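You operate a simulated robot arm through the tools that you are given. There is no shell and no other tool. Be economical: measure what you need, move in short steps, check, and stop when the job is done.

You are at the controls of a simulated two-armed robot. One attempt, no reset.

Task
Pick up the black cone with one hand, pass it to the other hand and put it on the top of the low step. Set down upright: black cone.

It is judged by the outcome, as a careful person would: the job done as asked, and still so three seconds after it is handed in. It fails if anything else is knocked over, pushed out of place, dropped, spilled or broken.

Robot
Two 7-joint arms with two-finger parallel grippers on one trunk, on a base that drives. Base frame: it is fixed to the floor where the robot stands at the start and does not move with it; the origin is under the middle of the robot, x ahead of it, y to its left, z up. Readings come in mm, rad, newtons and seconds.
The left shoulder is at the start at [50, 187, 1085], the right one opposite. With the tool pointing down near the work surface each hand reaches from about 100 to 660 mm from the robot's upright axis, wherever it stands, measured 20 degrees to its own side. Places, roughly: top of the low step (40x23 cm) [-340, 3160, 560]. Payload 3.43 kg a hand.
The tool frame of a hand sits at the grasp point between the pads (the TCP): z along the fingers, y along the line on which they close. The tips reach 30 mm beyond it. Largest opening 94 mm; finger width 28, thickness 10; the body of the gripper, 50 by 96 mm, starts 55 mm behind the TCP.
Orientation is that of the tool frame in the base frame, as a unit quaternion [w, x, y, z]. With the fingers straight down and closing along the base's y, the tool's x points along the base's -x, its y along +y and its z along -z.

Tools
- The arms move only by the tool step_arm. It takes "left_rows", "right_rows" or both (then of equal length, played together; a hand with none holds still); each is a list that holds one entry, the list of rows, each a list of 7 numbers: the shift along the tool's x, y, z in units of 25 mm (1.0 is 25 mm), then the turn, a rotation vector about the tool's x, y, z in units of 4 degrees (1.0 is 4 degrees), then the closure, from 0 (fully open) to 1 (shut). In form: [[[dx, dy, dz, wx, wy, wz, grip], ...]]. A call has 1 to 12 rows; each row shifts and turns the commanded pose from where the row before left it, along the tool's axes as they then stand. A call with a number of a shift or a turn outside -1 to 1 is refused whole. A row lasts 0.2 s, in which the tool goes at most 50 mm and 0.15 rad; a call with a longer step from one row to the next is refused whole, and so is a gripper value outside its range. A pose out of reach is approached as far as the arm can. The call stops where the force on the tool passes 40 N (or 10 N more than at its start, if that is more) or the arm is blocked; 0.2 s more then pass. Each finger travels about 153 mm/s and halts on what it meets, pressing with about 25 N; the grip force reading is that of the motor and also rises with nothing between the fingers. The clock runs only during rows and for 0.2 s after the last one: add rows that do not move to give the fingers time. The reply holds the time, the measured pose of the TCP, the force on the tool along the base axes, the opening and the grip force, in the units named above and with some noise, with the torque about the TCP (base axes, N m) and any sound that the robot's microphone picked up.
- Cameras (640 x 400 px; columns grow to the right, rows downward): "scene" is now at [146.6, 13.2, 1252.2]; the picture's right is [0.16, -0.99, 0.00], its down [-0.52, -0.08, -0.85] and it looks along [0.84, 0.14, -0.53] (base axes); focal length 265 px, centre (320, 200). "left" rides on the left gripper at [76, -14, -103] in its tool frame; the picture's right is [0.18, 0.98, 0.00], its down [-0.75, 0.14, -0.64] and it looks along [-0.63, 0.12, 0.77] (tool axes); focal length 243 px, centre (320, 200). "right" rides on the right gripper at [76, 14, -103] in its tool frame; the picture's right is [-0.18, 0.98, 0.00], its down [-0.75, -0.14, -0.64] and it looks along [-0.63, -0.12, 0.77] (tool axes); focal length 243 px, centre (320, 200). There is no depth. A picture from a camera that has moved, and an enlarged one, comes with that camera's place and axes in the base frame and with its lens.
- camera(camera): a new picture of that camera. No time passes.
- slide_trunk(by): slides the trunk up (or, below 0, down) by that many mm; the arms and the scene camera ride with it, the base frame stays. It gives what a move gives, with no picture.
- roll_base(legs): drives the robot by 1 to 6 legs, each [ahead, left, turn to the left] in mm, mm and rad, along the robot's own axes; the way and the turn of a leg run together, so that a leg with both is an arc; at most 1500 mm and 3.142 rad a leg. The arms and the cameras ride along, it lands a little off, and it stops where it bumps. It gives what a move gives.
- pan_tilt(pan, tilt): turns the head with the scene camera to pan (to the left, within 1.396 rad either way) and tilt (down, from -0.506 to 1.204), counted from straight ahead of the robot. It gives what a move gives.
- inspect(camera, box): a new picture of the part [left, top, right, bottom] of that camera's present view, enlarged. No time passes.
- finish_job(): hands the job in; it is judged then, once.

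Work in short steps. Places have to be worked out from the pictures, the camera data and where the tool is seen: move nearer, look again, correct. Check each grasp and each placing, and mend what went wrong. You have 120 turns and 100 pictures in all, those below and enlarged ones among them. Open the grippers and draw the arms clear of the work before you hand the job in, unless the task says otherwise; then end with one line.

The tools are called after ">>>" as name(argument=value, ...) on one line, values as JSON. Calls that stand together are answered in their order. step_arm: Moves the arms, as the interface text tells. Its arguments: {"type":"object","properties":{"left_rows":{"type":"array","items":{"type":"array","items":{"type":"array","items":{"type":"number"}}}},"right_rows":{"type":"array","items":{"type":"array","items":{"type":"array","items":{"type":"number"}}}}},"required":[]} The other tools are called the same way: slide_trunk (by) slides the trunk up or down; roll_base (legs) drives the base; pan_tilt (pan, tilt) turns the head that bears the scene camera; camera (camera) takes a picture; inspect (camera, box) takes an enlarged picture of a part of a camera's view; finish_job () hands the job in.

At the start:

```text
clock: 0.0
left_tool_pos: [445.0, 337.4, 977.4]
left_ee_rot: [0.0, 0.0, 1.0, 0.001]
left_force: [-0.2, 0.1, 0.4]
left_torque: [-0.03, -0.03, -0.01]
left_width: 94.0
left_gripper_force: 0.0
right_tool_pos: [451.5, -68.6, 1046.7]
right_ee_rot: [0.0, 0.001, 1.0, 0.0]
right_force: [0.1, -0.5, 0.9]
right_torque: [-0.04, 0.02, 0.01]
right_width: 94.0
right_gripper_force: 0.0
trunk travel left (down, up): [-300.0, 132.0]
robot x, y, heading: [0.3, -2.1, -0.004]
head pan, tilt: [0.162, 0.555]
```

scene: 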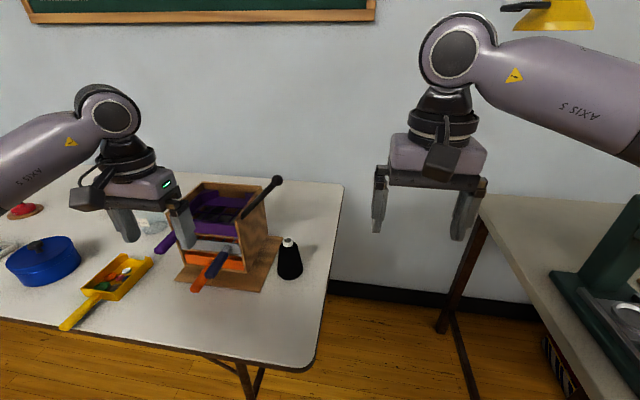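
right: 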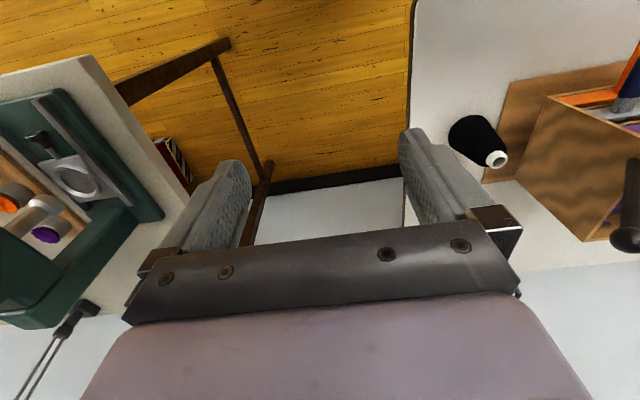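
left: 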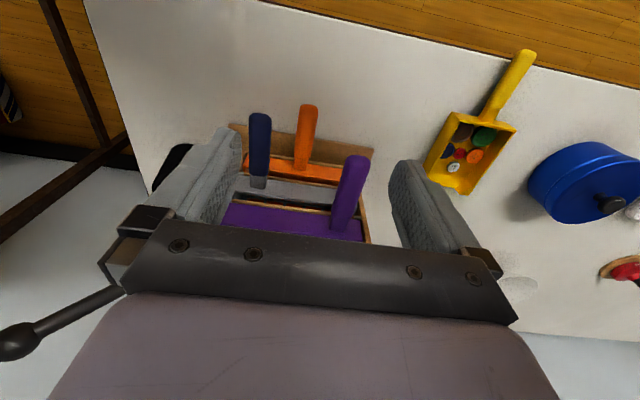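

I'll look closely at the cone and its surroundings before planning.

>>> inspect(camera="scene", box=[160, 160, 360, 320])

>>> inspect(camera="right", box=[400, 50, 640, 250])

```text
2.50 times, centred on (260, 240) of scene
camera zoom: at [146.6, 13.2, 1252.2], right [0.16, -0.99, 0.0], down [-0.52, -0.08, -0.85], along [0.84, 0.14, -0.53], focal length 664 px, centre (470, 100)
```

zoom: 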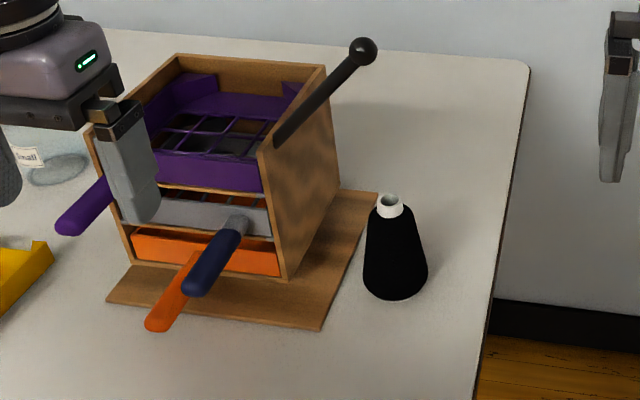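

```text
2.00 times, centred on (520, 150) of right
camera zoom: at [375.9, -54.7, 1149.7], right [0.18, 0.98, 0.0], down [0.75, -0.14, 0.64], along [0.63, -0.12, -0.77], focal length 485 px, centre (-80, 300)
```

zoom: 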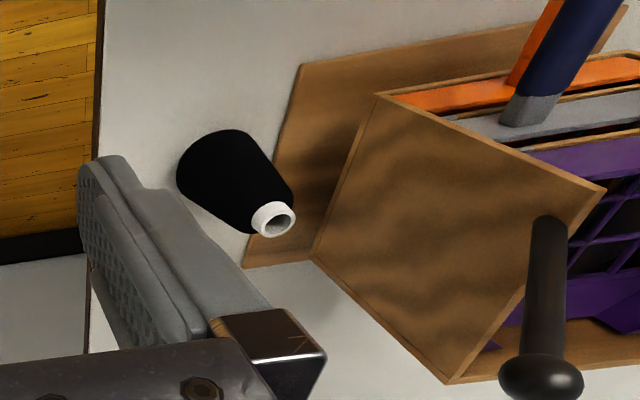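

The cone (about 64 mm base, 100 mm tall) stands near [600,168,740]. The box's lever ball hangs right over it at about z 1015, so a straight-down pick is blocked. I'll take it with the right hand from the right side, tool horizontal along +y with the camera up. I start turning the right wrist and lift the left hand.

>>> step_arm(right_rows=[[[0, 0, 0, -0.962, 0.962, 0.962, 0], [0, 0, 0, -0.962, 0.962, 0.962, 0], [0, 0, 0, -0.962, 0.962, 0.962, 0], [0, 0, 0, -0.962, 0.962, 0.962, 0], [0, 0, 0, -0.962, 0.962, 0.962, 0], [0, 0, 0, -0.962, 0.962, 0.962, 0], [0, 0, 0, -0.962, 0.962, 0.962, 0], [0, 0, 0, -0.962, 0.962, 0.962, 0], [0, 0, 0, -0.962, 0.962, 0.962, 0]]], left_rows=[[[0, 0, -1, 0, 0, 0, 0], [0, 0, -1, 0, 0, 0, 0], [0, 0, -1, 0, 0, 0, 0], [0, 0, -1, 0, 0, 0, 0], [0, 0, 0, 0, 0, 0, 0], [0, 0, 0, 0, 0, 0, 0], [0, 0, 0, 0, 0, 0, 0], [0, 0, 0, 0, 0, 0, 0], [0, 0, 0, 0, 0, 0, 0]]])

```text
clock: 2.0
left_tool_pos: [446.3, 338.1, 1077.1]
left_ee_rot: [0.0, 0.0, 1.0, 0.001]
left_force: [0.3, -0.5, -0.1]
left_torque: [0.0, 0.02, 0.01]
left_width: 94.1
left_gripper_force: 0.1
right_tool_pos: [451.3, -68.4, 1048.5]
right_ee_rot: [-0.289, 0.289, 0.866, 0.289]
right_force: [0.6, 0.9, 0.2]
right_torque: [-0.02, -0.01, -0.03]
right_width: 94.1
right_gripper_force: 0.0
trunk travel left (down, up): [-300.0, 132.0]
robot x, y, heading: [-0.4, 0.9, 0.0]
head pan, tilt: [0.162, 0.555]
```

The turn is halfway and the arm followed it well, so I continue.

>>> step_arm(right_rows=[[[0, 0, 0, -0.962, 0.962, 0.962, 0], [0, 0, 0, -0.962, 0.962, 0.962, 0], [0, 0, 0, -0.962, 0.962, 0.962, 0], [0, 0, 0, -0.962, 0.962, 0.962, 0], [0, 0, 0, -0.962, 0.962, 0.962, 0], [0, 0, 0, -0.962, 0.962, 0.962, 0], [0, 0, 0, -0.962, 0.962, 0.962, 0], [0, 0, 0, -0.962, 0.962, 0.962, 0], [0, 0, 0, -0.962, 0.962, 0.962, 0]]])

>>> camera(camera="scene")

>>> camera(camera="right")

```text
clock: 4.0
left_tool_pos: [447.0, 338.9, 1076.8]
left_ee_rot: [0.0, 0.0, 1.0, 0.0]
left_force: [0.3, -0.1, -0.1]
left_torque: [0.04, 0.0, -0.04]
left_width: 94.3
left_gripper_force: 0.0
right_tool_pos: [451.9, -68.7, 1047.0]
right_ee_rot: [-0.5, 0.501, 0.498, 0.501]
right_force: [-0.4, -1.0, -0.8]
right_torque: [0.03, 0.0, -0.03]
right_width: 94.1
right_gripper_force: 0.1
trunk travel left (down, up): [-300.0, 132.0]
robot x, y, heading: [0.2, 1.0, -0.003]
head pan, tilt: [0.162, 0.555]
```

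```text
94 pictures are left
camera scene: at [146.5, 13.2, 1252.3], right [0.16, -0.99, 0.0], down [-0.52, -0.08, -0.85], along [0.84, 0.14, -0.53], focal length 265 px, centre (320, 200)
```

scene: 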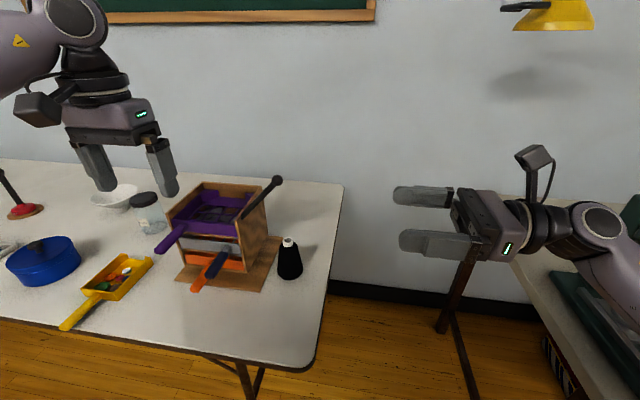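

```text
93 pictures are left
camera right: at [466.7, -172.0, 1122.9], right [0.98, 0.0, -0.19], down [-0.14, -0.64, -0.75], along [-0.12, 0.77, -0.63], focal length 243 px, centre (320, 200)
```

right: 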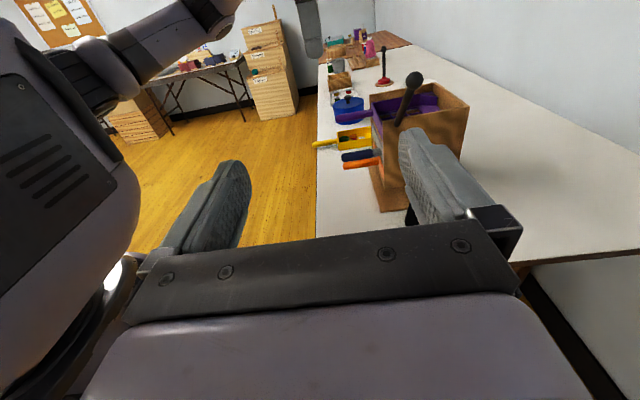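

The hand is now horizontal with the camera on top. I lower it and move it forward to a pre-grasp spot beside the table's right edge.

>>> step_arm(right_rows=[[[-0.9, 0.54, 0.3, 0, 0, 0, 0], [-0.9, 0.54, 0.3, 0, 0, 0, 0], [-0.9, 0.54, 0.3, 0, 0, 0, 0], [-0.9, 0.54, 0.3, 0, 0, 0, 0], [-0.9, 0.54, 0.3, 0, 0, 0, 0], [-0.9, 0.54, 0.3, 0, 0, 0, 0], [-0.9, 0.54, 0.3, 0, 0, 0, 0], [-0.9, 0.54, 0.3, 0, 0, 0, 0], [-0.9, 0.54, 0.3, 0, 0, 0, 0], [-0.9, 0.54, 0.3, 0, 0, 0, 0], [-0.9, 0.54, 0.3, 0, 0, 0, 0]]])

>>> camera(camera="scene")

>>> camera(camera="right")

```text
clock: 6.4
left_tool_pos: [447.1, 338.4, 1077.7]
left_ee_rot: [-0.001, 0.0, 1.0, 0.0]
left_force: [0.4, -0.5, 0.2]
left_torque: [-0.02, 0.01, -0.03]
left_width: 94.2
left_gripper_force: 0.1
right_tool_pos: [571.9, 8.6, 828.2]
right_ee_rot: [-0.5, 0.5, 0.5, 0.501]
right_force: [-0.5, 0.9, -0.3]
right_torque: [0.01, 0.03, -0.01]
right_width: 93.8
right_gripper_force: 0.1
right hand out of reach, approached as far as the arm can: row 10, 11
trunk travel left (down, up): [-300.0, 132.0]
robot x, y, heading: [0.7, 0.5, -0.001]
head pan, tilt: [0.162, 0.555]
```

```text
92 pictures are left
camera scene: at [146.6, 13.4, 1252.2], right [0.16, -0.99, 0.0], down [-0.52, -0.09, -0.85], along [0.84, 0.14, -0.53], focal length 265 px, centre (320, 200)
```

scene: 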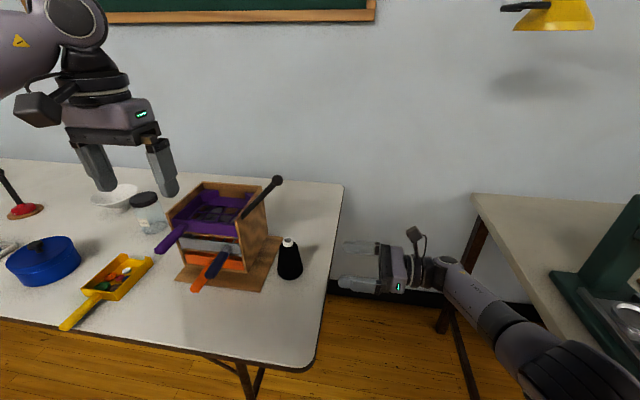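

```text
91 pictures are left
camera right: at [586.6, -95.1, 904.0], right [0.98, 0.0, -0.18], down [-0.14, -0.64, -0.75], along [-0.12, 0.77, -0.63], focal length 243 px, centre (320, 200)
```

right: 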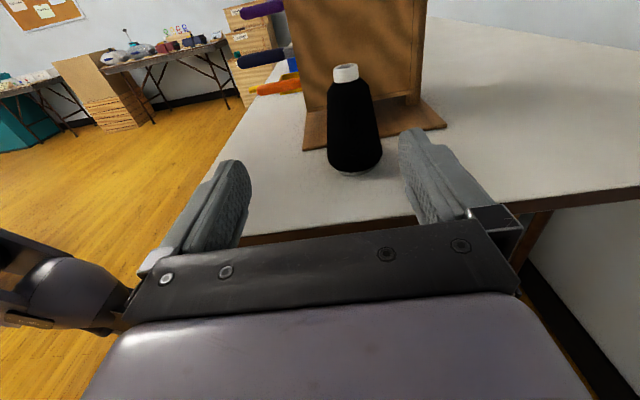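

The target is just out of reach at [572, 9, 828]. The cone triangulates to about [602, 174], z 740–841. I drive the base slightly forward and left to bring it within reach. All swept space is free: the left hand is above everything, and the right fingertips stop short of the cone.

>>> roll_base(legs=[[40, 70, 0]])

>>> camera(camera="right")

```text
clock: 7.7
left_tool_pos: [485.7, 407.3, 1076.8]
left_ee_rot: [0.0, 0.0, 1.0, 0.0]
left_force: [1.0, 0.6, 0.5]
left_torque: [0.0, 0.0, -0.01]
left_width: 94.1
left_gripper_force: 0.1
right_tool_pos: [611.2, 77.4, 827.9]
right_ee_rot: [-0.5, 0.501, 0.499, 0.501]
right_force: [-0.5, -0.1, 0.4]
right_torque: [-0.01, 0.03, -0.01]
right_width: 94.1
right_gripper_force: 0.2
trunk travel left (down, up): [-300.0, 132.0]
robot x, y, heading: [38.2, 68.4, 0.001]
head pan, tilt: [0.162, 0.555]
```

```text
90 pictures are left
camera right: at [627.0, -25.8, 903.5], right [0.98, 0.0, -0.18], down [-0.14, -0.64, -0.75], along [-0.12, 0.77, -0.63], focal length 243 px, centre (320, 200)
```

right: 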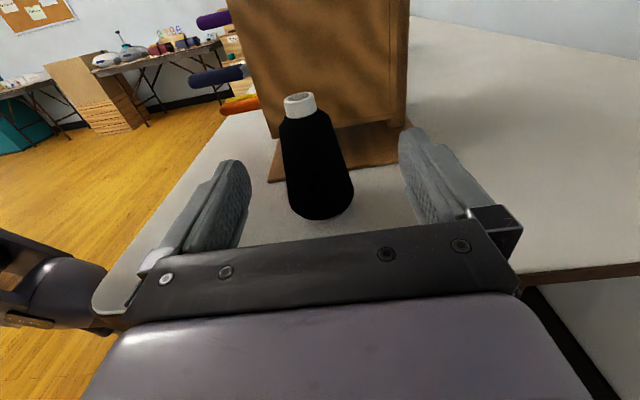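

The cone is at about [598, 175] now. I align x and lower to grasp height beside it, without moving in y yet.

>>> step_arm(right_rows=[[[-0.4, -0.26, 0, 0, 0, 0, 0], [-0.4, -0.26, 0, 0, 0, 0, 0], [-0.4, 0, 0, 0, 0, 0, 0], [-0.4, 0, 0, 0, 0, 0, 0]]])

>>> camera(camera="right")

>>> inspect(camera="scene", box=[220, 200, 380, 330])

```text
clock: 8.7
left_tool_pos: [487.4, 407.0, 1077.3]
left_ee_rot: [0.0, 0.0, 1.0, 0.001]
left_force: [0.5, 0.3, -0.2]
left_torque: [0.02, 0.0, 0.0]
left_width: 94.1
left_gripper_force: 0.0
right_tool_pos: [595.3, 77.0, 790.3]
right_ee_rot: [-0.5, 0.499, 0.499, 0.501]
right_force: [0.2, -0.4, -0.4]
right_torque: [0.0, 0.03, 0.0]
right_width: 94.0
right_gripper_force: 0.0
right hand out of reach, approached as far as the arm can: row 4
trunk travel left (down, up): [-300.0, 132.0]
robot x, y, heading: [42.5, 66.4, 0.004]
head pan, tilt: [0.162, 0.555]
```

```text
89 pictures are left
camera right: at [608.5, -26.1, 867.1], right [0.98, 0.0, -0.18], down [-0.14, -0.64, -0.75], along [-0.12, 0.77, -0.63], focal length 243 px, centre (320, 200)
```

right: 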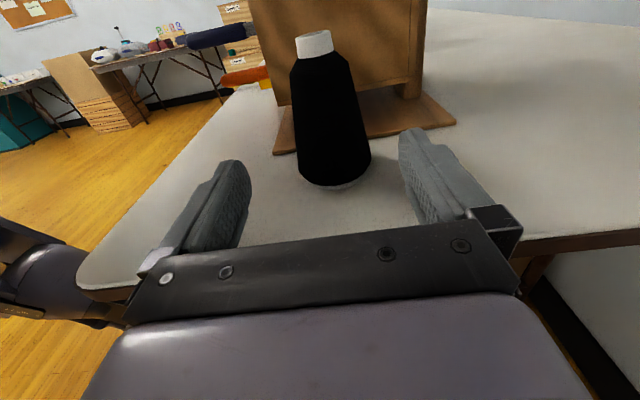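

```text
3.08 times, centred on (300, 265) of scene
camera zoom: at [186.9, 83.3, 1252.2], right [0.16, -0.99, 0.0], down [-0.52, -0.08, -0.85], along [0.84, 0.14, -0.53], focal length 817 px, centre (382, 0)
```

zoom: 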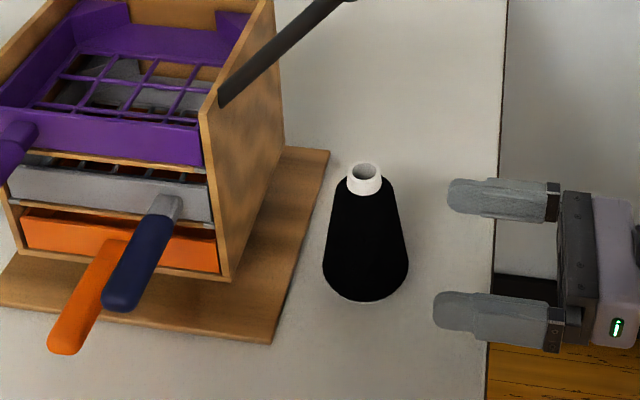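

I'm at [595, 77, 790], near the arm's limit. I'll carry the open hand onto the cone by sliding the base left, in two parts with a check between.

>>> roll_base(legs=[[0, 55, 0]])

>>> camera(camera="right")

>>> inspect(camera="scene", box=[220, 200, 380, 330])

```text
clock: 9.8
left_tool_pos: [486.9, 462.1, 1076.9]
left_ee_rot: [0.0, 0.001, 1.0, 0.001]
left_force: [0.7, 0.2, 0.6]
left_torque: [-0.03, 0.01, 0.0]
left_width: 94.1
left_gripper_force: 0.0
right_tool_pos: [594.0, 132.1, 790.6]
right_ee_rot: [-0.5, 0.5, 0.5, 0.5]
right_force: [-0.8, 0.1, 0.2]
right_torque: [0.0, -0.02, 0.01]
right_width: 94.0
right_gripper_force: 0.0
trunk travel left (down, up): [-300.0, 132.0]
robot x, y, heading: [37.1, 125.0, -0.002]
head pan, tilt: [0.162, 0.555]
```

```text
87 pictures are left
camera right: at [608.7, 28.6, 867.0], right [0.98, 0.0, -0.18], down [-0.14, -0.64, -0.75], along [-0.12, 0.77, -0.63], focal length 243 px, centre (320, 200)
```

right: 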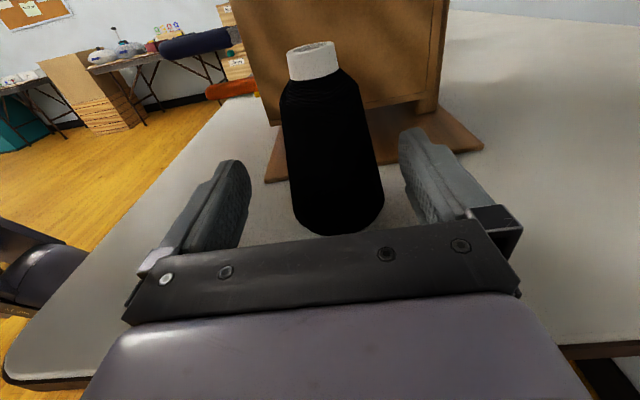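

```text
3.08 times, centred on (300, 265) of scene
camera zoom: at [187.0, 138.0, 1252.2], right [0.16, -0.99, 0.0], down [-0.52, -0.08, -0.85], along [0.84, 0.14, -0.53], focal length 817 px, centre (382, 0)
```

zoom: 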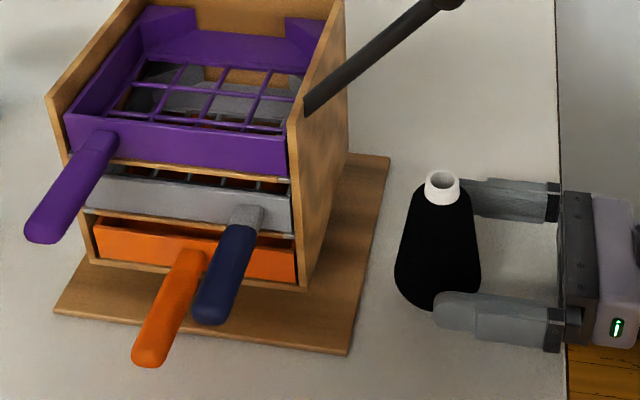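

The fingers straddle the cone nicely (cone x 600 against TCP 594). I slide another 42 mm so the TCP reaches the cone's axis.

>>> roll_base(legs=[[3, 42, 0]])

>>> camera(camera="right")

>>> inspect(camera="scene", box=[260, 200, 420, 330])

```text
clock: 10.9
left_tool_pos: [490.8, 504.7, 1077.8]
left_ee_rot: [0.0, 0.001, 1.0, 0.001]
left_force: [0.2, 0.2, 0.7]
left_torque: [-0.01, 0.0, 0.02]
left_width: 94.0
left_gripper_force: 0.0
right_tool_pos: [597.2, 174.2, 791.1]
right_ee_rot: [-0.5, 0.501, 0.499, 0.501]
right_force: [-0.9, 0.8, 0.9]
right_torque: [0.0, -0.05, -0.03]
right_width: 93.9
right_gripper_force: 0.1
trunk travel left (down, up): [-300.0, 132.0]
robot x, y, heading: [43.7, 166.8, -0.007]
head pan, tilt: [0.162, 0.555]
```

```text
85 pictures are left
camera right: at [611.6, 70.0, 867.0], right [0.98, 0.0, -0.18], down [-0.14, -0.64, -0.75], along [-0.12, 0.77, -0.63], focal length 243 px, centre (320, 200)
```

right: 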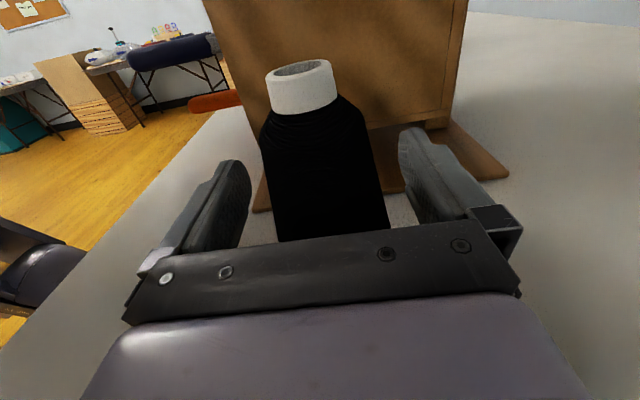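

```text
3.08 times, centred on (340, 265) of scene
camera zoom: at [190.0, 179.7, 1252.2], right [0.16, -0.99, 0.0], down [-0.52, -0.08, -0.85], along [0.84, 0.14, -0.53], focal length 817 px, centre (258, 0)
```

zoom: 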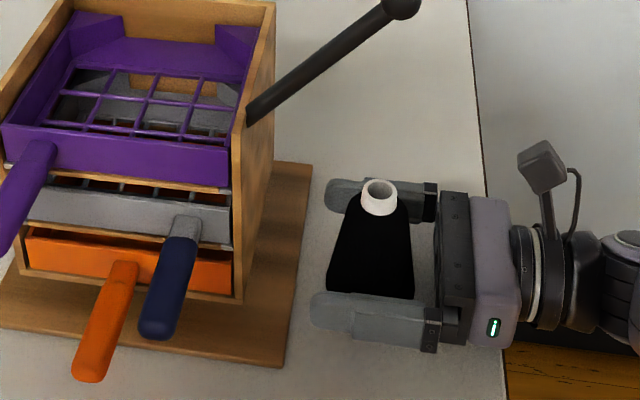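

The cone is centred between the pads with TCP about 50 mm above the table. I close the right gripper.

>>> step_arm(right_rows=[[[0, 0, 0, 0, 0, 0, 0.35], [0, 0, 0, 0, 0, 0, 0.5], [0, 0, 0, 0, 0, 0, 1], [0, 0, 0, 0, 0, 0, 1], [0, 0, 0, 0, 0, 0, 1]]])

>>> camera(camera="right")

```text
clock: 12.1
left_tool_pos: [489.8, 504.8, 1078.8]
left_ee_rot: [-0.001, 0.001, 1.0, 0.0]
left_force: [-0.8, 0.1, 0.3]
left_torque: [-0.04, 0.01, -0.01]
left_width: 94.0
left_gripper_force: 0.1
right_tool_pos: [596.7, 173.0, 791.3]
right_ee_rot: [-0.5, 0.5, 0.499, 0.502]
right_force: [0.9, 0.2, 2.5]
right_torque: [-0.04, -0.05, -0.02]
right_width: 59.9
right_gripper_force: 24.9
trunk travel left (down, up): [-300.0, 132.0]
robot x, y, heading: [42.2, 166.3, -0.002]
head pan, tilt: [0.162, 0.555]
```

```text
83 pictures are left
camera right: at [611.6, 69.8, 867.3], right [0.98, 0.0, -0.18], down [-0.14, -0.64, -0.75], along [-0.12, 0.77, -0.63], focal length 243 px, centre (320, 200)
```

right: 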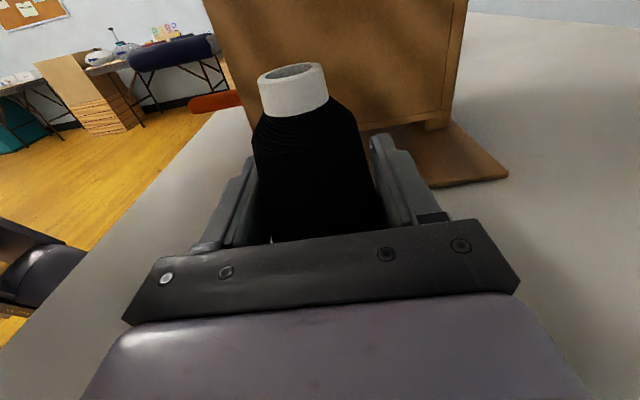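

Gripped at 60 mm width, 25 N. I lift 25 mm and check that it stays upright.

>>> step_arm(right_rows=[[[0.25, 0, 0, 0, 0, 0, 1], [0.25, 0, 0, 0, 0, 0, 1], [0.25, 0, 0, 0, 0, 0, 1], [0.25, 0, 0, 0, 0, 0, 1]]])

>>> camera(camera="right")

>>> inspect(camera="scene", box=[260, 200, 420, 330])

```text
clock: 13.1
left_tool_pos: [491.2, 504.6, 1077.7]
left_ee_rot: [0.0, 0.001, 1.0, 0.0]
left_force: [0.5, -0.7, -0.1]
left_torque: [0.01, 0.02, 0.01]
left_width: 93.9
left_gripper_force: 0.0
right_tool_pos: [606.3, 174.5, 810.4]
right_ee_rot: [-0.5, 0.5, 0.499, 0.501]
right_force: [-0.3, -0.1, -1.3]
right_torque: [0.0, 0.0, -0.04]
right_width: 60.0
right_gripper_force: 24.9
right hand out of reach, approached as far as the arm can: row 2, 3, 4
trunk travel left (down, up): [-300.0, 132.0]
robot x, y, heading: [46.6, 165.9, -0.002]
head pan, tilt: [0.162, 0.555]
```

```text
82 pictures are left
camera right: at [621.5, 70.8, 886.3], right [0.98, 0.0, -0.18], down [-0.14, -0.64, -0.75], along [-0.12, 0.77, -0.63], focal length 243 px, centre (320, 200)
```

right: 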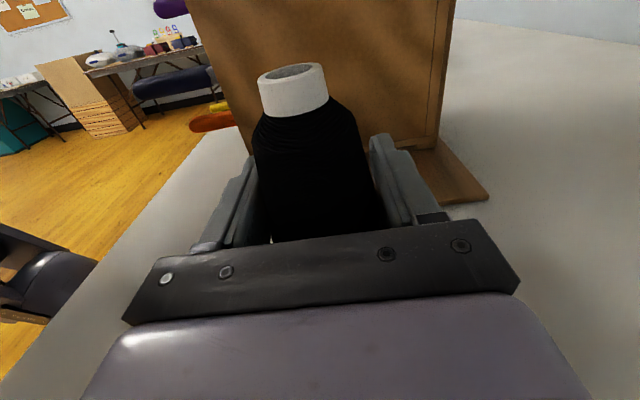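

```text
3.08 times, centred on (340, 265) of scene
camera zoom: at [190.1, 179.4, 1252.2], right [0.16, -0.99, 0.0], down [-0.52, -0.08, -0.85], along [0.84, 0.14, -0.53], focal length 817 px, centre (258, 0)
```

zoom: 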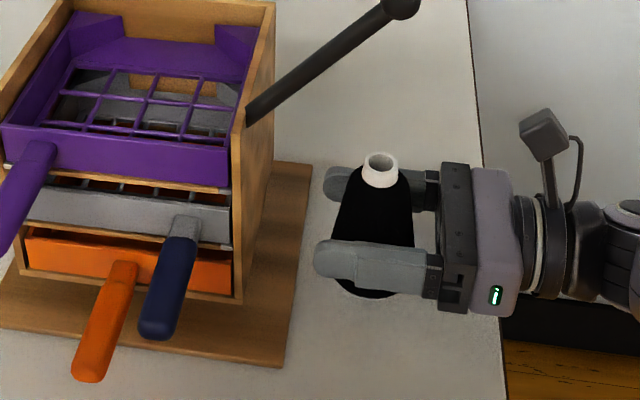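

Lifted about 19 mm and the cone stays upright in the grip. I drive right to get out from under the lever, then back away from the table.

>>> roll_base(legs=[[0, -130, 0], [-350, 0, 0]])

>>> camera(camera="scene")

>>> camera(camera="right")

```text
clock: 16.8
left_tool_pos: [139.8, 375.8, 1077.9]
left_ee_rot: [-0.001, 0.001, 1.0, 0.0]
left_force: [-0.4, 0.3, 0.1]
left_torque: [0.01, 0.0, 0.01]
left_width: 94.0
left_gripper_force: 0.0
right_tool_pos: [255.5, 44.6, 809.2]
right_ee_rot: [-0.5, 0.5, 0.499, 0.501]
right_force: [1.1, 0.1, -1.4]
right_torque: [0.02, 0.0, 0.03]
right_width: 59.7
right_gripper_force: 25.3
trunk travel left (down, up): [-300.0, 132.0]
robot x, y, heading: [-309.6, 37.6, 0.0]
head pan, tilt: [0.162, 0.555]
```

```text
80 pictures are left
camera scene: at [-161.5, 50.7, 1252.3], right [0.16, -0.99, 0.0], down [-0.52, -0.08, -0.85], along [0.84, 0.13, -0.53], focal length 265 px, centre (320, 200)
```

scene: 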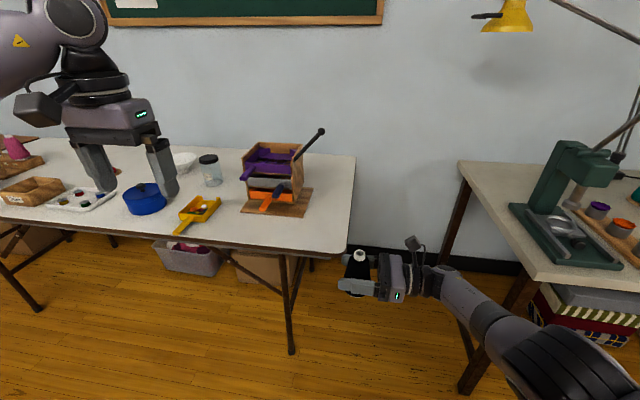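

```text
79 pictures are left
camera right: at [269.8, -58.6, 886.4], right [0.98, 0.0, -0.18], down [-0.14, -0.64, -0.75], along [-0.12, 0.77, -0.63], focal length 243 px, centre (320, 200)
```

right: 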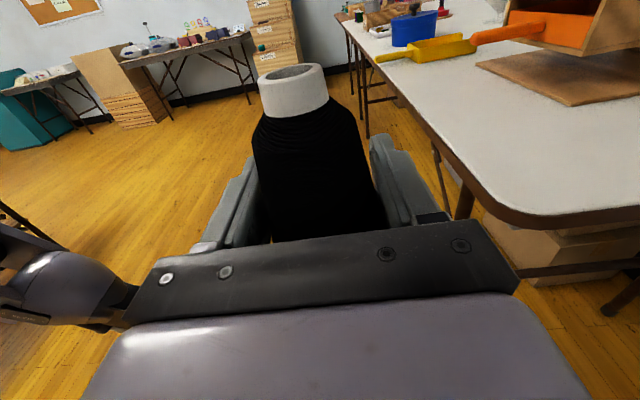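

The cone is clear of everything. I bring the right hand in closer and up to about robot-relative [450, 10, 900], and start moving the left hand over.

>>> step_arm(right_rows=[[[0.6, -0.75, 0, 0, 0, 0, 1], [0.6, -0.75, 0, 0, 0, 0, 1], [0.6, -0.75, 0, 0, 0, 0, 1], [0.6, -0.75, 0, 0, 0, 0, 1], [0.6, -0.75, 0, 0, 0, 0, 1], [0.6, -0.75, 0, 0, 0, 0, 1]]], left_rows=[[[0, -0.9, 0, 0, 0, 0, 0.2], [0, -0.9, 0, 0, 0, 0, 0.2], [0, -0.9, 0, 0, 0, 0, 0.2], [0, -0.9, 0, 0, 0, 0, 0.2], [0, -0.9, 0, 0, 0, 0, 0.2], [0, -0.9, 0, 0, 0, 0, 0.2]]])

>>> camera(camera="left")

>>> camera(camera="scene")

```text
clock: 18.2
left_tool_pos: [139.4, 239.0, 1078.2]
left_ee_rot: [0.001, 0.001, 1.0, 0.0]
left_force: [0.2, -0.9, -0.1]
left_torque: [0.02, 0.01, 0.0]
left_width: 74.8
left_gripper_force: 0.1
right_tool_pos: [256.9, 44.3, 810.4]
right_ee_rot: [-0.5, 0.5, 0.498, 0.501]
right_force: [0.3, 0.2, -1.1]
right_torque: [0.0, -0.02, 0.04]
right_width: 59.7
right_gripper_force: 24.4
right hand out of reach, approached as far as the arm can: row 1, 2, 3, 4, 5, 6
trunk travel left (down, up): [-300.0, 132.0]
robot x, y, heading: [-312.0, 38.4, -0.006]
head pan, tilt: [0.162, 0.555]
```

```text
78 pictures are left
camera left: at [64.6, 224.5, 1181.0], right [-0.18, 0.98, 0.0], down [0.75, 0.14, 0.64], along [0.63, 0.12, -0.77], focal length 243 px, centre (320, 200)
```

left: 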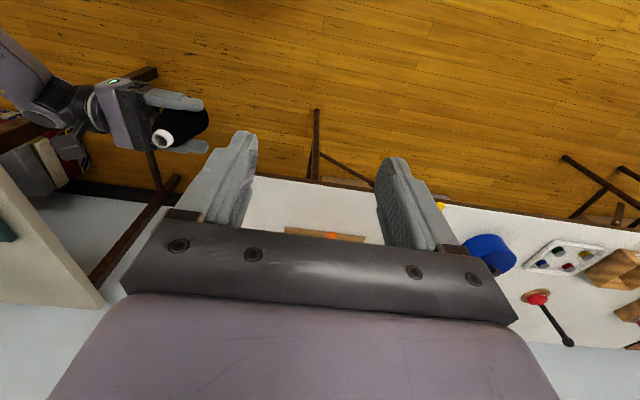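

```text
77 pictures are left
camera scene: at [-161.2, 50.5, 1252.2], right [0.16, -0.99, 0.0], down [-0.52, -0.08, -0.85], along [0.84, 0.13, -0.53], focal length 265 px, centre (320, 200)
```

scene: 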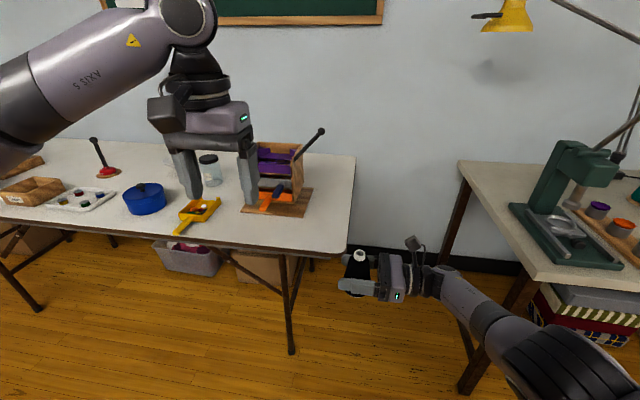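

The right arm refused that direction, probably because of a joint limit. I retrace the path it came by, up/back/right, in small steps.

>>> step_arm(right_rows=[[[0.3, -0.18, -0.4, 0, 0, 0, 1], [0.3, -0.18, -0.4, 0, 0, 0, 1], [0.3, -0.18, -0.4, 0, 0, 0, 1]]])

```text
clock: 19.0
left_tool_pos: [139.8, 239.5, 1078.6]
left_ee_rot: [-0.001, 0.002, 1.0, 0.001]
left_force: [0.5, -0.1, -0.1]
left_torque: [-0.03, 0.0, 0.04]
left_width: 75.1
left_gripper_force: 0.0
right_tool_pos: [262.8, 17.2, 821.0]
right_ee_rot: [-0.5, 0.5, 0.499, 0.501]
right_force: [-0.3, -0.4, -1.5]
right_torque: [0.02, 0.01, -0.01]
right_width: 59.7
right_gripper_force: 25.4
right hand out of reach, approached as far as the arm can: row 1, 2, 3
trunk travel left (down, up): [-300.0, 132.0]
robot x, y, heading: [-308.0, 39.6, -0.001]
head pan, tilt: [0.162, 0.555]
```

Moving toward −y works. I go further right to free the limit.

>>> step_arm(right_rows=[[[0, 0, -0.7, 0, 0, 0, 1], [0, 0, -0.7, 0, 0, 0, 1], [0, 0, -0.7, 0, 0, 0, 1], [0.3, 0, -0.7, 0, 0, 0, 1], [0.5, -0.4, -0.5, 0, 0, 0, 1], [0.5, -0.4, 0, 0, 0, 0, 1]]])

```text
clock: 20.4
left_tool_pos: [138.2, 240.3, 1077.7]
left_ee_rot: [0.0, 0.001, 1.0, 0.001]
left_force: [0.4, -0.1, -0.2]
left_torque: [0.0, -0.03, -0.04]
left_width: 75.3
left_gripper_force: 0.1
right_tool_pos: [272.3, -67.6, 840.7]
right_ee_rot: [-0.5, 0.5, 0.499, 0.501]
right_force: [0.3, 0.2, -1.0]
right_torque: [0.04, -0.02, -0.02]
right_width: 59.5
right_gripper_force: 25.3
right hand out of reach, approached as far as the arm can: row 4, 5, 6
trunk travel left (down, up): [-300.0, 132.0]
robot x, y, heading: [-308.2, 36.8, -0.007]
head pan, tilt: [0.162, 0.555]
```

The readings keep a constant distance from the shoulder, so the arm is stretched straight and the commanded pose lies beyond its reach in x. I pull back firmly in −x until the arm follows.

>>> step_arm(right_rows=[[[0, -1, 0, 0, 0, 0, 1], [0, -1, 0, 0, 0, 0, 1], [0, -1, 0, 0, 0, 0, 1], [0, -1, 0, 0, 0, 0, 1]]])

```text
clock: 21.4
left_tool_pos: [139.1, 240.0, 1078.0]
left_ee_rot: [-0.001, 0.001, 1.0, 0.0]
left_force: [0.6, -0.2, -0.8]
left_torque: [-0.01, -0.02, -0.02]
left_width: 75.4
left_gripper_force: 0.1
right_tool_pos: [254.1, -72.5, 803.0]
right_ee_rot: [0.501, -0.5, -0.499, -0.5]
right_force: [0.6, 0.3, -1.0]
right_torque: [0.01, 0.0, 0.02]
right_width: 59.6
right_gripper_force: 25.2
right hand out of reach, approached as far as the arm can: row 1, 2, 3, 4
trunk travel left (down, up): [-300.0, 132.0]
robot x, y, heading: [-305.8, 37.5, -0.004]
head pan, tilt: [0.162, 0.555]
```

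The arm slides along some limit. I look at its posture to understand which.

>>> pan_tilt(pan=-0.45, tilt=0.8)

>>> camera(camera="scene")

>>> camera(camera="left")

```text
clock: 22.4
left_tool_pos: [139.2, 239.7, 1077.5]
left_ee_rot: [0.0, 0.001, 1.0, -0.001]
left_force: [0.3, 0.4, 0.5]
left_torque: [0.01, 0.01, 0.0]
left_width: 75.1
left_gripper_force: 0.1
right_tool_pos: [253.3, -73.7, 804.2]
right_ee_rot: [-0.501, 0.5, 0.499, 0.501]
right_force: [-0.4, 0.3, -0.4]
right_torque: [0.04, -0.02, 0.01]
right_width: 59.6
right_gripper_force: 25.4
trunk travel left (down, up): [-300.0, 132.0]
robot x, y, heading: [-307.1, 38.4, -0.006]
head pan, tilt: [-0.45, 0.799]
```

```text
76 pictures are left
camera scene: at [-177.2, 1.3, 1231.4], right [-0.44, -0.9, 0.0], down [-0.64, 0.31, -0.7], along [0.63, -0.3, -0.72], focal length 265 px, centre (320, 200)
```

scene: 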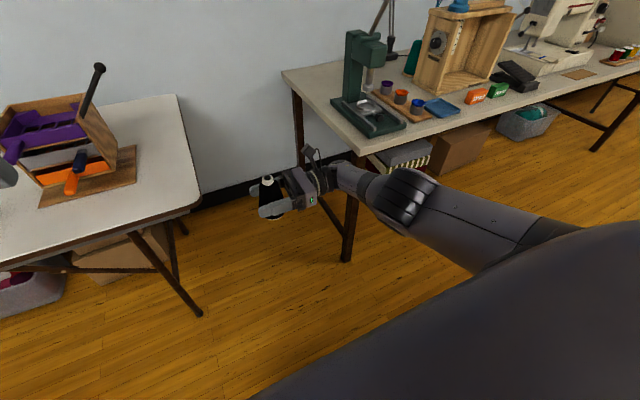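

```text
75 pictures are left
camera left: at [64.5, 225.0, 1181.0], right [-0.18, 0.98, 0.0], down [0.75, 0.14, 0.64], along [0.63, 0.12, -0.77], focal length 243 px, centre (320, 200)
```

left: 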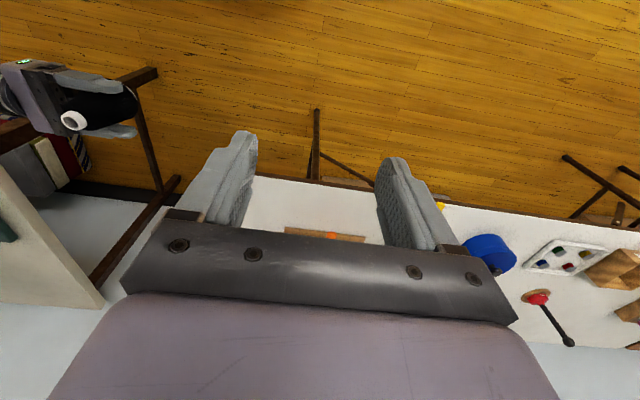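

The arm looks nearly straight. I yaw the tool toward +x by 20°, which brings the wrist nearer the shoulder and should unlock the elbow. The cone stays upright because the axis is vertical.

>>> step_arm(right_rows=[[[0, 0, 0, -1, 0, 0, 1], [0, 0, 0, -1, 0, 0, 1], [0, 0, 0, -1, 0, 0, 1], [0, 0, 0, -1, 0, 0, 1], [0, 0, 0, -1, 0, 0, 1]]])

```text
clock: 23.6
left_tool_pos: [139.6, 239.5, 1078.9]
left_ee_rot: [0.0, 0.001, 1.0, 0.001]
left_force: [0.8, 0.5, 0.2]
left_torque: [0.02, 0.02, 0.02]
left_width: 75.4
left_gripper_force: 0.1
right_tool_pos: [302.8, -77.0, 775.3]
right_ee_rot: [-0.406, 0.579, 0.405, 0.58]
right_force: [0.1, -0.2, -1.6]
right_torque: [0.03, -0.01, 0.01]
right_width: 59.7
right_gripper_force: 24.9
right hand out of reach, approached as far as the arm can: row 1, 2, 3, 4, 5
trunk travel left (down, up): [-300.0, 132.0]
robot x, y, heading: [-310.5, 39.7, -0.004]
head pan, tilt: [-0.45, 0.799]
```

It behaves like an elbow locked straight: radial shrink needs tiny steps to get out. I try very small steps toward the shoulder.

>>> step_arm(right_rows=[[[0.02, -0.03, -0.01, 0, 0, 0, 1], [0.02, -0.03, -0.01, 0, 0, 0, 1], [0.02, -0.03, -0.01, 0, 0, 0, 1], [0.02, -0.03, -0.01, 0, 0, 0, 1], [0.02, -0.03, -0.01, 0, 0, 0, 1], [0.02, -0.03, -0.01, 0, 0, 0, 1], [0.03, -0.05, -0.02, 0, 0, 0, 1], [0.03, -0.05, -0.02, 0, 0, 0, 1], [0.03, -0.05, -0.02, 0, 0, 0, 1], [0.05, -0.1, -0.03, 0, 0, 0, 1], [0.1, -0.2, -0.06, 0, 0, 0, 1], [0.1, -0.2, -0.06, 0, 0, 0, 1]]])

```text
clock: 26.2
left_tool_pos: [138.6, 240.0, 1078.7]
left_ee_rot: [0.0, 0.001, 1.0, 0.0]
left_force: [0.3, -0.1, 0.0]
left_torque: [-0.01, 0.02, -0.02]
left_width: 75.0
left_gripper_force: 0.1
right_tool_pos: [280.5, -76.0, 786.5]
right_ee_rot: [-0.405, 0.58, 0.404, 0.58]
right_force: [0.6, -0.2, -1.5]
right_torque: [0.01, 0.03, 0.01]
right_width: 59.3
right_gripper_force: 24.9
right hand out of reach, approached as far as the arm can: row 4
trunk travel left (down, up): [-300.0, 132.0]
robot x, y, heading: [-310.2, 37.9, -0.002]
head pan, tilt: [-0.45, 0.799]
```

That freed it. I continue back and up with gradually larger steps.

>>> step_arm(right_rows=[[[0.15, -0.2, -0.07, 0, 0, 0, 1], [0.2, -0.25, -0.09, 0, 0, 0, 1], [0.3, -0.35, -0.12, 0, 0, 0, 1], [0.4, -0.4, -0.14, 0, 0, 0, 1], [0.5, -0.5, -0.17, 0, 0, 0, 1], [0.5, -0.5, -0.17, 0, 0, 0, 1], [0.5, -0.5, -0.17, 0, 0, 0, 1], [0.5, -0.5, -0.17, 0, 0, 0, 1], [0.5, -0.5, -0.17, 0, 0, 0, 1], [0.5, -0.3, -0.1, 0, 0, 0, 1]]])

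>>> camera(camera="left")

```text
clock: 28.4
left_tool_pos: [138.9, 239.2, 1078.8]
left_ee_rot: [0.0, 0.002, 1.0, 0.0]
left_force: [0.8, -0.1, 0.6]
left_torque: [0.01, 0.02, -0.01]
left_width: 75.0
left_gripper_force: 0.1
right_tool_pos: [176.5, -74.4, 888.6]
right_ee_rot: [-0.406, 0.579, 0.405, 0.58]
right_force: [0.5, -0.4, -1.1]
right_torque: [0.02, 0.01, 0.01]
right_width: 59.5
right_gripper_force: 25.0
trunk travel left (down, up): [-300.0, 132.0]
robot x, y, heading: [-306.9, 35.3, -0.004]
head pan, tilt: [-0.45, 0.799]
```

```text
74 pictures are left
camera left: at [64.4, 225.0, 1181.1], right [-0.18, 0.98, 0.0], down [0.75, 0.14, 0.64], along [0.63, 0.12, -0.77], focal length 243 px, centre (320, 200)
```

left: 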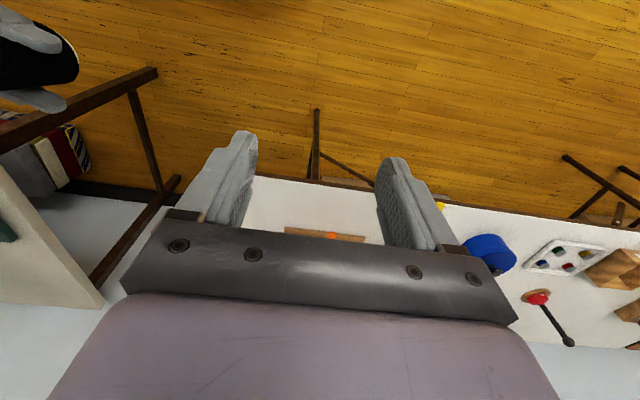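

Unlocked: right TCP is at [176, −74, 889]. I bring the right hand toward the centre while the left slides over above it, staying high.

>>> step_arm(right_rows=[[[0, -0.4, 0.5, 0, 0, 0, 1], [0, -0.4, 0.5, 0, 0, 0, 1], [0, -0.4, 0.5, 0, 0, 0, 1], [0, -0.4, 0.5, 0, 0, 0, 1], [0, -0.4, 0.5, 0, 0, 0, 1], [0, 0, 0, 0, 0, 0, 1], [0, 0, 0, 0, 0, 0, 1], [0, 0, 0, 0, 0, 0, 1], [0, 0, 0, 0, 0, 0, 1], [0, 0, 0, 0, 0, 0, 1], [0, 0, 0, 0, 0, 0, 1]]], left_rows=[[[0, -0.8, 0, 0, 0, 0, 0.2], [0, -0.8, 0, 0, 0, 0, 0.2], [0, -0.8, 0, 0, 0, 0, 0.2], [0, -0.8, 0, 0, 0, 0, 0.2], [0, -0.8, 0, 0, 0, 0, 0.2], [0, -0.8, 0, 0, 0, 0, 0.2], [0, 0, 0, 0, 0, 0.97, 0.2], [0, 0, 0, 0, 0, 0.97, 0.2], [0, 0, 0, 0, 0, 0.97, 0.2], [0, 0, 0, 0, 0, 0.97, 0.2], [0, 0, 0, 0, 0, 0.97, 0.2]]])

>>> pan_tilt(pan=0.0, tilt=0.6)

>>> camera(camera="scene")

>>> camera(camera="left")

```text
clock: 30.8
left_tool_pos: [138.8, 120.9, 1077.4]
left_ee_rot: [0.0, 0.171, 0.985, 0.0]
left_force: [0.8, -0.3, 0.7]
left_torque: [0.02, 0.0, 0.04]
left_width: 75.4
left_gripper_force: 0.1
right_tool_pos: [150.4, 2.7, 886.7]
right_ee_rot: [-0.405, 0.58, 0.404, 0.58]
right_force: [0.7, -0.5, -1.6]
right_torque: [0.03, 0.0, -0.01]
right_width: 59.3
right_gripper_force: 25.1
trunk travel left (down, up): [-300.0, 132.0]
robot x, y, heading: [-308.2, 39.0, -0.005]
head pan, tilt: [-0.45, 0.799]
```

```text
clock: 31.7
left_tool_pos: [139.4, 120.4, 1077.9]
left_ee_rot: [0.0, 0.169, 0.986, 0.0]
left_force: [-0.8, 0.0, 0.0]
left_torque: [-0.01, 0.01, -0.01]
left_width: 75.0
left_gripper_force: 0.1
right_tool_pos: [150.7, 1.3, 887.9]
right_ee_rot: [-0.405, 0.58, 0.404, 0.58]
right_force: [-0.1, -0.3, -1.0]
right_torque: [0.02, 0.01, -0.03]
right_width: 59.1
right_gripper_force: 24.7
trunk travel left (down, up): [-300.0, 132.0]
robot x, y, heading: [-309.0, 40.6, 0.001]
head pan, tilt: [0.0, 0.6]
```

```text
73 pictures are left
camera scene: at [-161.4, 36.2, 1248.2], right [0.0, -1.0, 0.0], down [-0.57, 0.0, -0.82], along [0.82, 0.0, -0.57], focal length 265 px, centre (320, 200)
```

scene: 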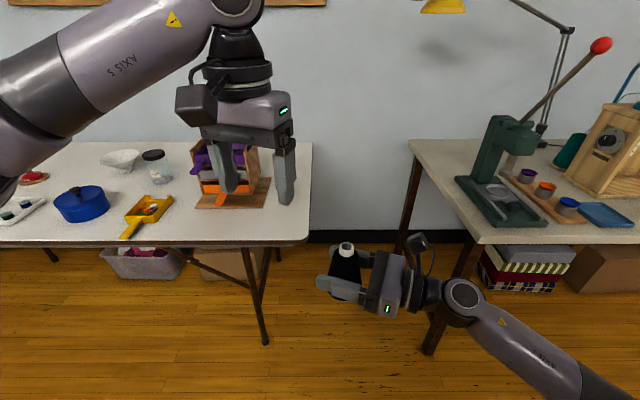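

```text
72 pictures are left
camera left: at [63.7, 131.4, 1179.8], right [0.16, 0.99, 0.0], down [0.76, -0.12, 0.64], along [0.63, -0.1, -0.77], focal length 243 px, centre (320, 200)
```

left: 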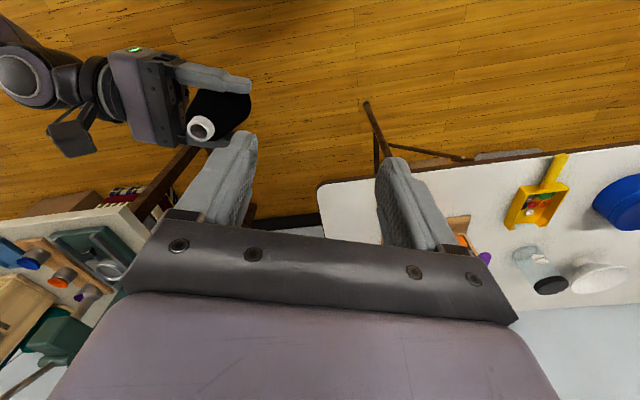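

Both arms are in place. I zoom in on the held cone to check its tilt and tip position.

>>> inspect(camera="scene", box=[290, 220, 450, 320])

>>> inspect(camera="left", box=[90, 30, 290, 190])

>>> camera(camera="right")

```text
4.00 times, centred on (370, 270) of scene
camera zoom: at [-161.4, 36.2, 1248.2], right [0.0, -1.0, 0.0], down [-0.57, 0.0, -0.82], along [0.82, 0.0, -0.57], focal length 1062 px, centre (120, -80)
```

zoom: 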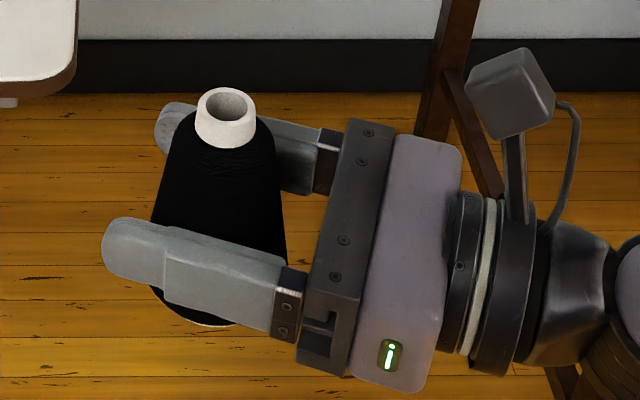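

```text
2.50 times, centred on (190, 110) of left
camera zoom: at [63.7, 131.4, 1179.8], right [0.16, 0.99, 0.0], down [0.76, -0.12, 0.64], along [0.63, -0.1, -0.77], focal length 606 px, centre (645, 425)
```

zoom: 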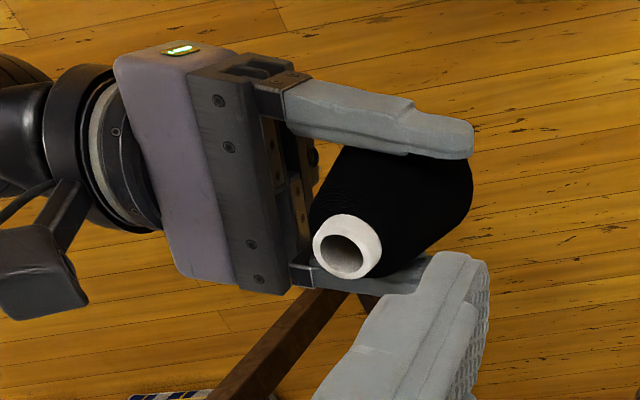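

```text
69 pictures are left
camera right: at [129.4, -99.3, 963.3], right [0.92, -0.34, -0.18], down [-0.35, -0.55, -0.75], along [0.15, 0.76, -0.63], focal length 243 px, centre (320, 200)
```

right: 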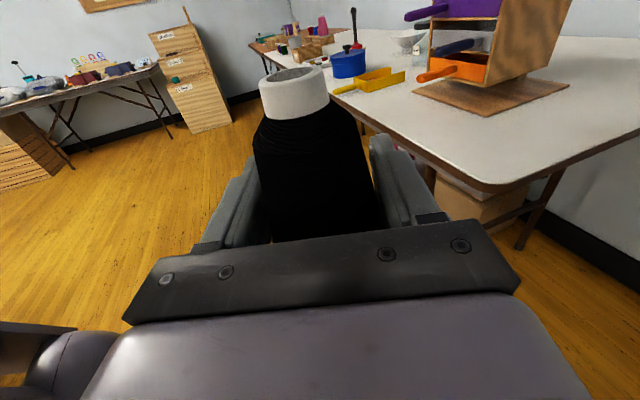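

The cone is upright in the grip, with its top ring at about [146.5, −6.4, 945]. I move the left hand over that axis with 64 mm opening, stopping with the tips 25 mm above the ring to check.

>>> step_arm(left_rows=[[[-0.4, -0.94, 0, 0, 0, 0, 0.3], [-0.4, -0.94, 0, 0, 0, 0, 0.3], [-0.4, -0.94, 0, 0, 0, 0, 0.3], [-0.4, -0.94, 0, 0, 0, 0, 0.3], [-0.4, -0.94, 0, 0, 0, 0, 0.3], [0, 0, 0.8, 0, 0, 0, 0.3], [0, 0, 0.8, 0, 0, 0, 0.3], [0, 0, 0.8, 0, 0, 0, 0.3], [0, 0, 0.4, 0, 0, 0, 0.3]]])

>>> camera(camera="left")

>>> inspect(camera="scene", box=[230, 120, 470, 320])

>>> camera(camera="right")

```text
clock: 33.7
left_tool_pos: [147.2, -7.1, 1006.4]
left_ee_rot: [0.0, 0.169, 0.986, -0.001]
left_force: [0.4, 0.6, 0.7]
left_torque: [-0.02, 0.01, 0.03]
left_width: 65.7
left_gripper_force: 0.1
right_tool_pos: [149.6, 1.6, 886.4]
right_ee_rot: [-0.405, 0.58, 0.404, 0.58]
right_force: [-0.3, -0.2, -0.5]
right_torque: [0.03, -0.03, 0.0]
right_width: 59.1
right_gripper_force: 25.3
trunk travel left (down, up): [-300.0, 132.0]
robot x, y, heading: [-304.8, 35.0, -0.006]
head pan, tilt: [0.0, 0.6]
```

```text
68 pictures are left
camera left: at [70.9, 3.5, 1109.7], right [0.16, 0.99, 0.0], down [0.76, -0.12, 0.64], along [0.63, -0.1, -0.77], focal length 243 px, centre (320, 200)
```

left: 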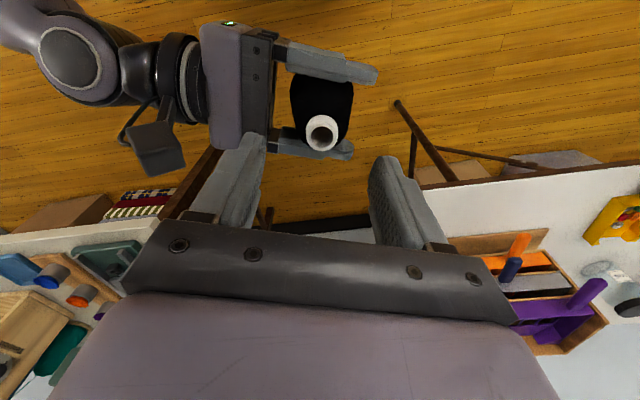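

```text
2.00 times, centred on (350, 220) of scene
camera zoom: at [-161.3, 36.3, 1248.2], right [0.0, -1.0, 0.0], down [-0.57, 0.0, -0.82], along [0.82, 0.0, -0.57], focal length 531 px, centre (260, 160)
```

zoom: 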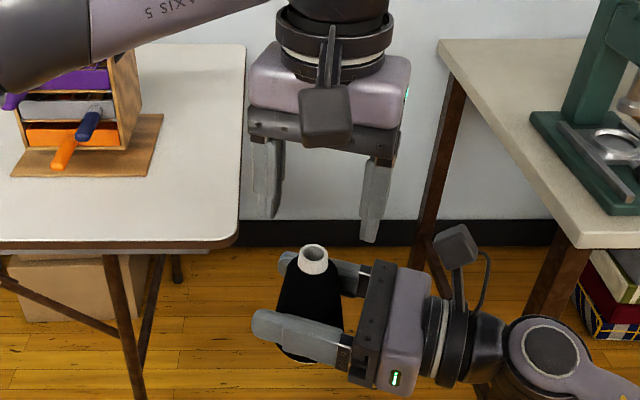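

```text
66 pictures are left
camera right: at [129.4, -99.2, 963.3], right [0.92, -0.34, -0.18], down [-0.35, -0.55, -0.75], along [0.15, 0.76, -0.63], focal length 243 px, centre (320, 200)
```

right: 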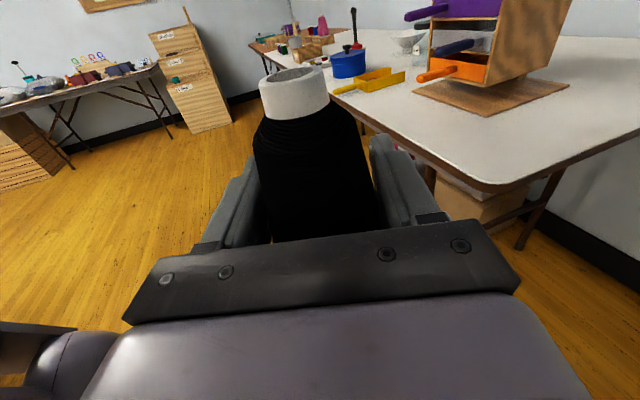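

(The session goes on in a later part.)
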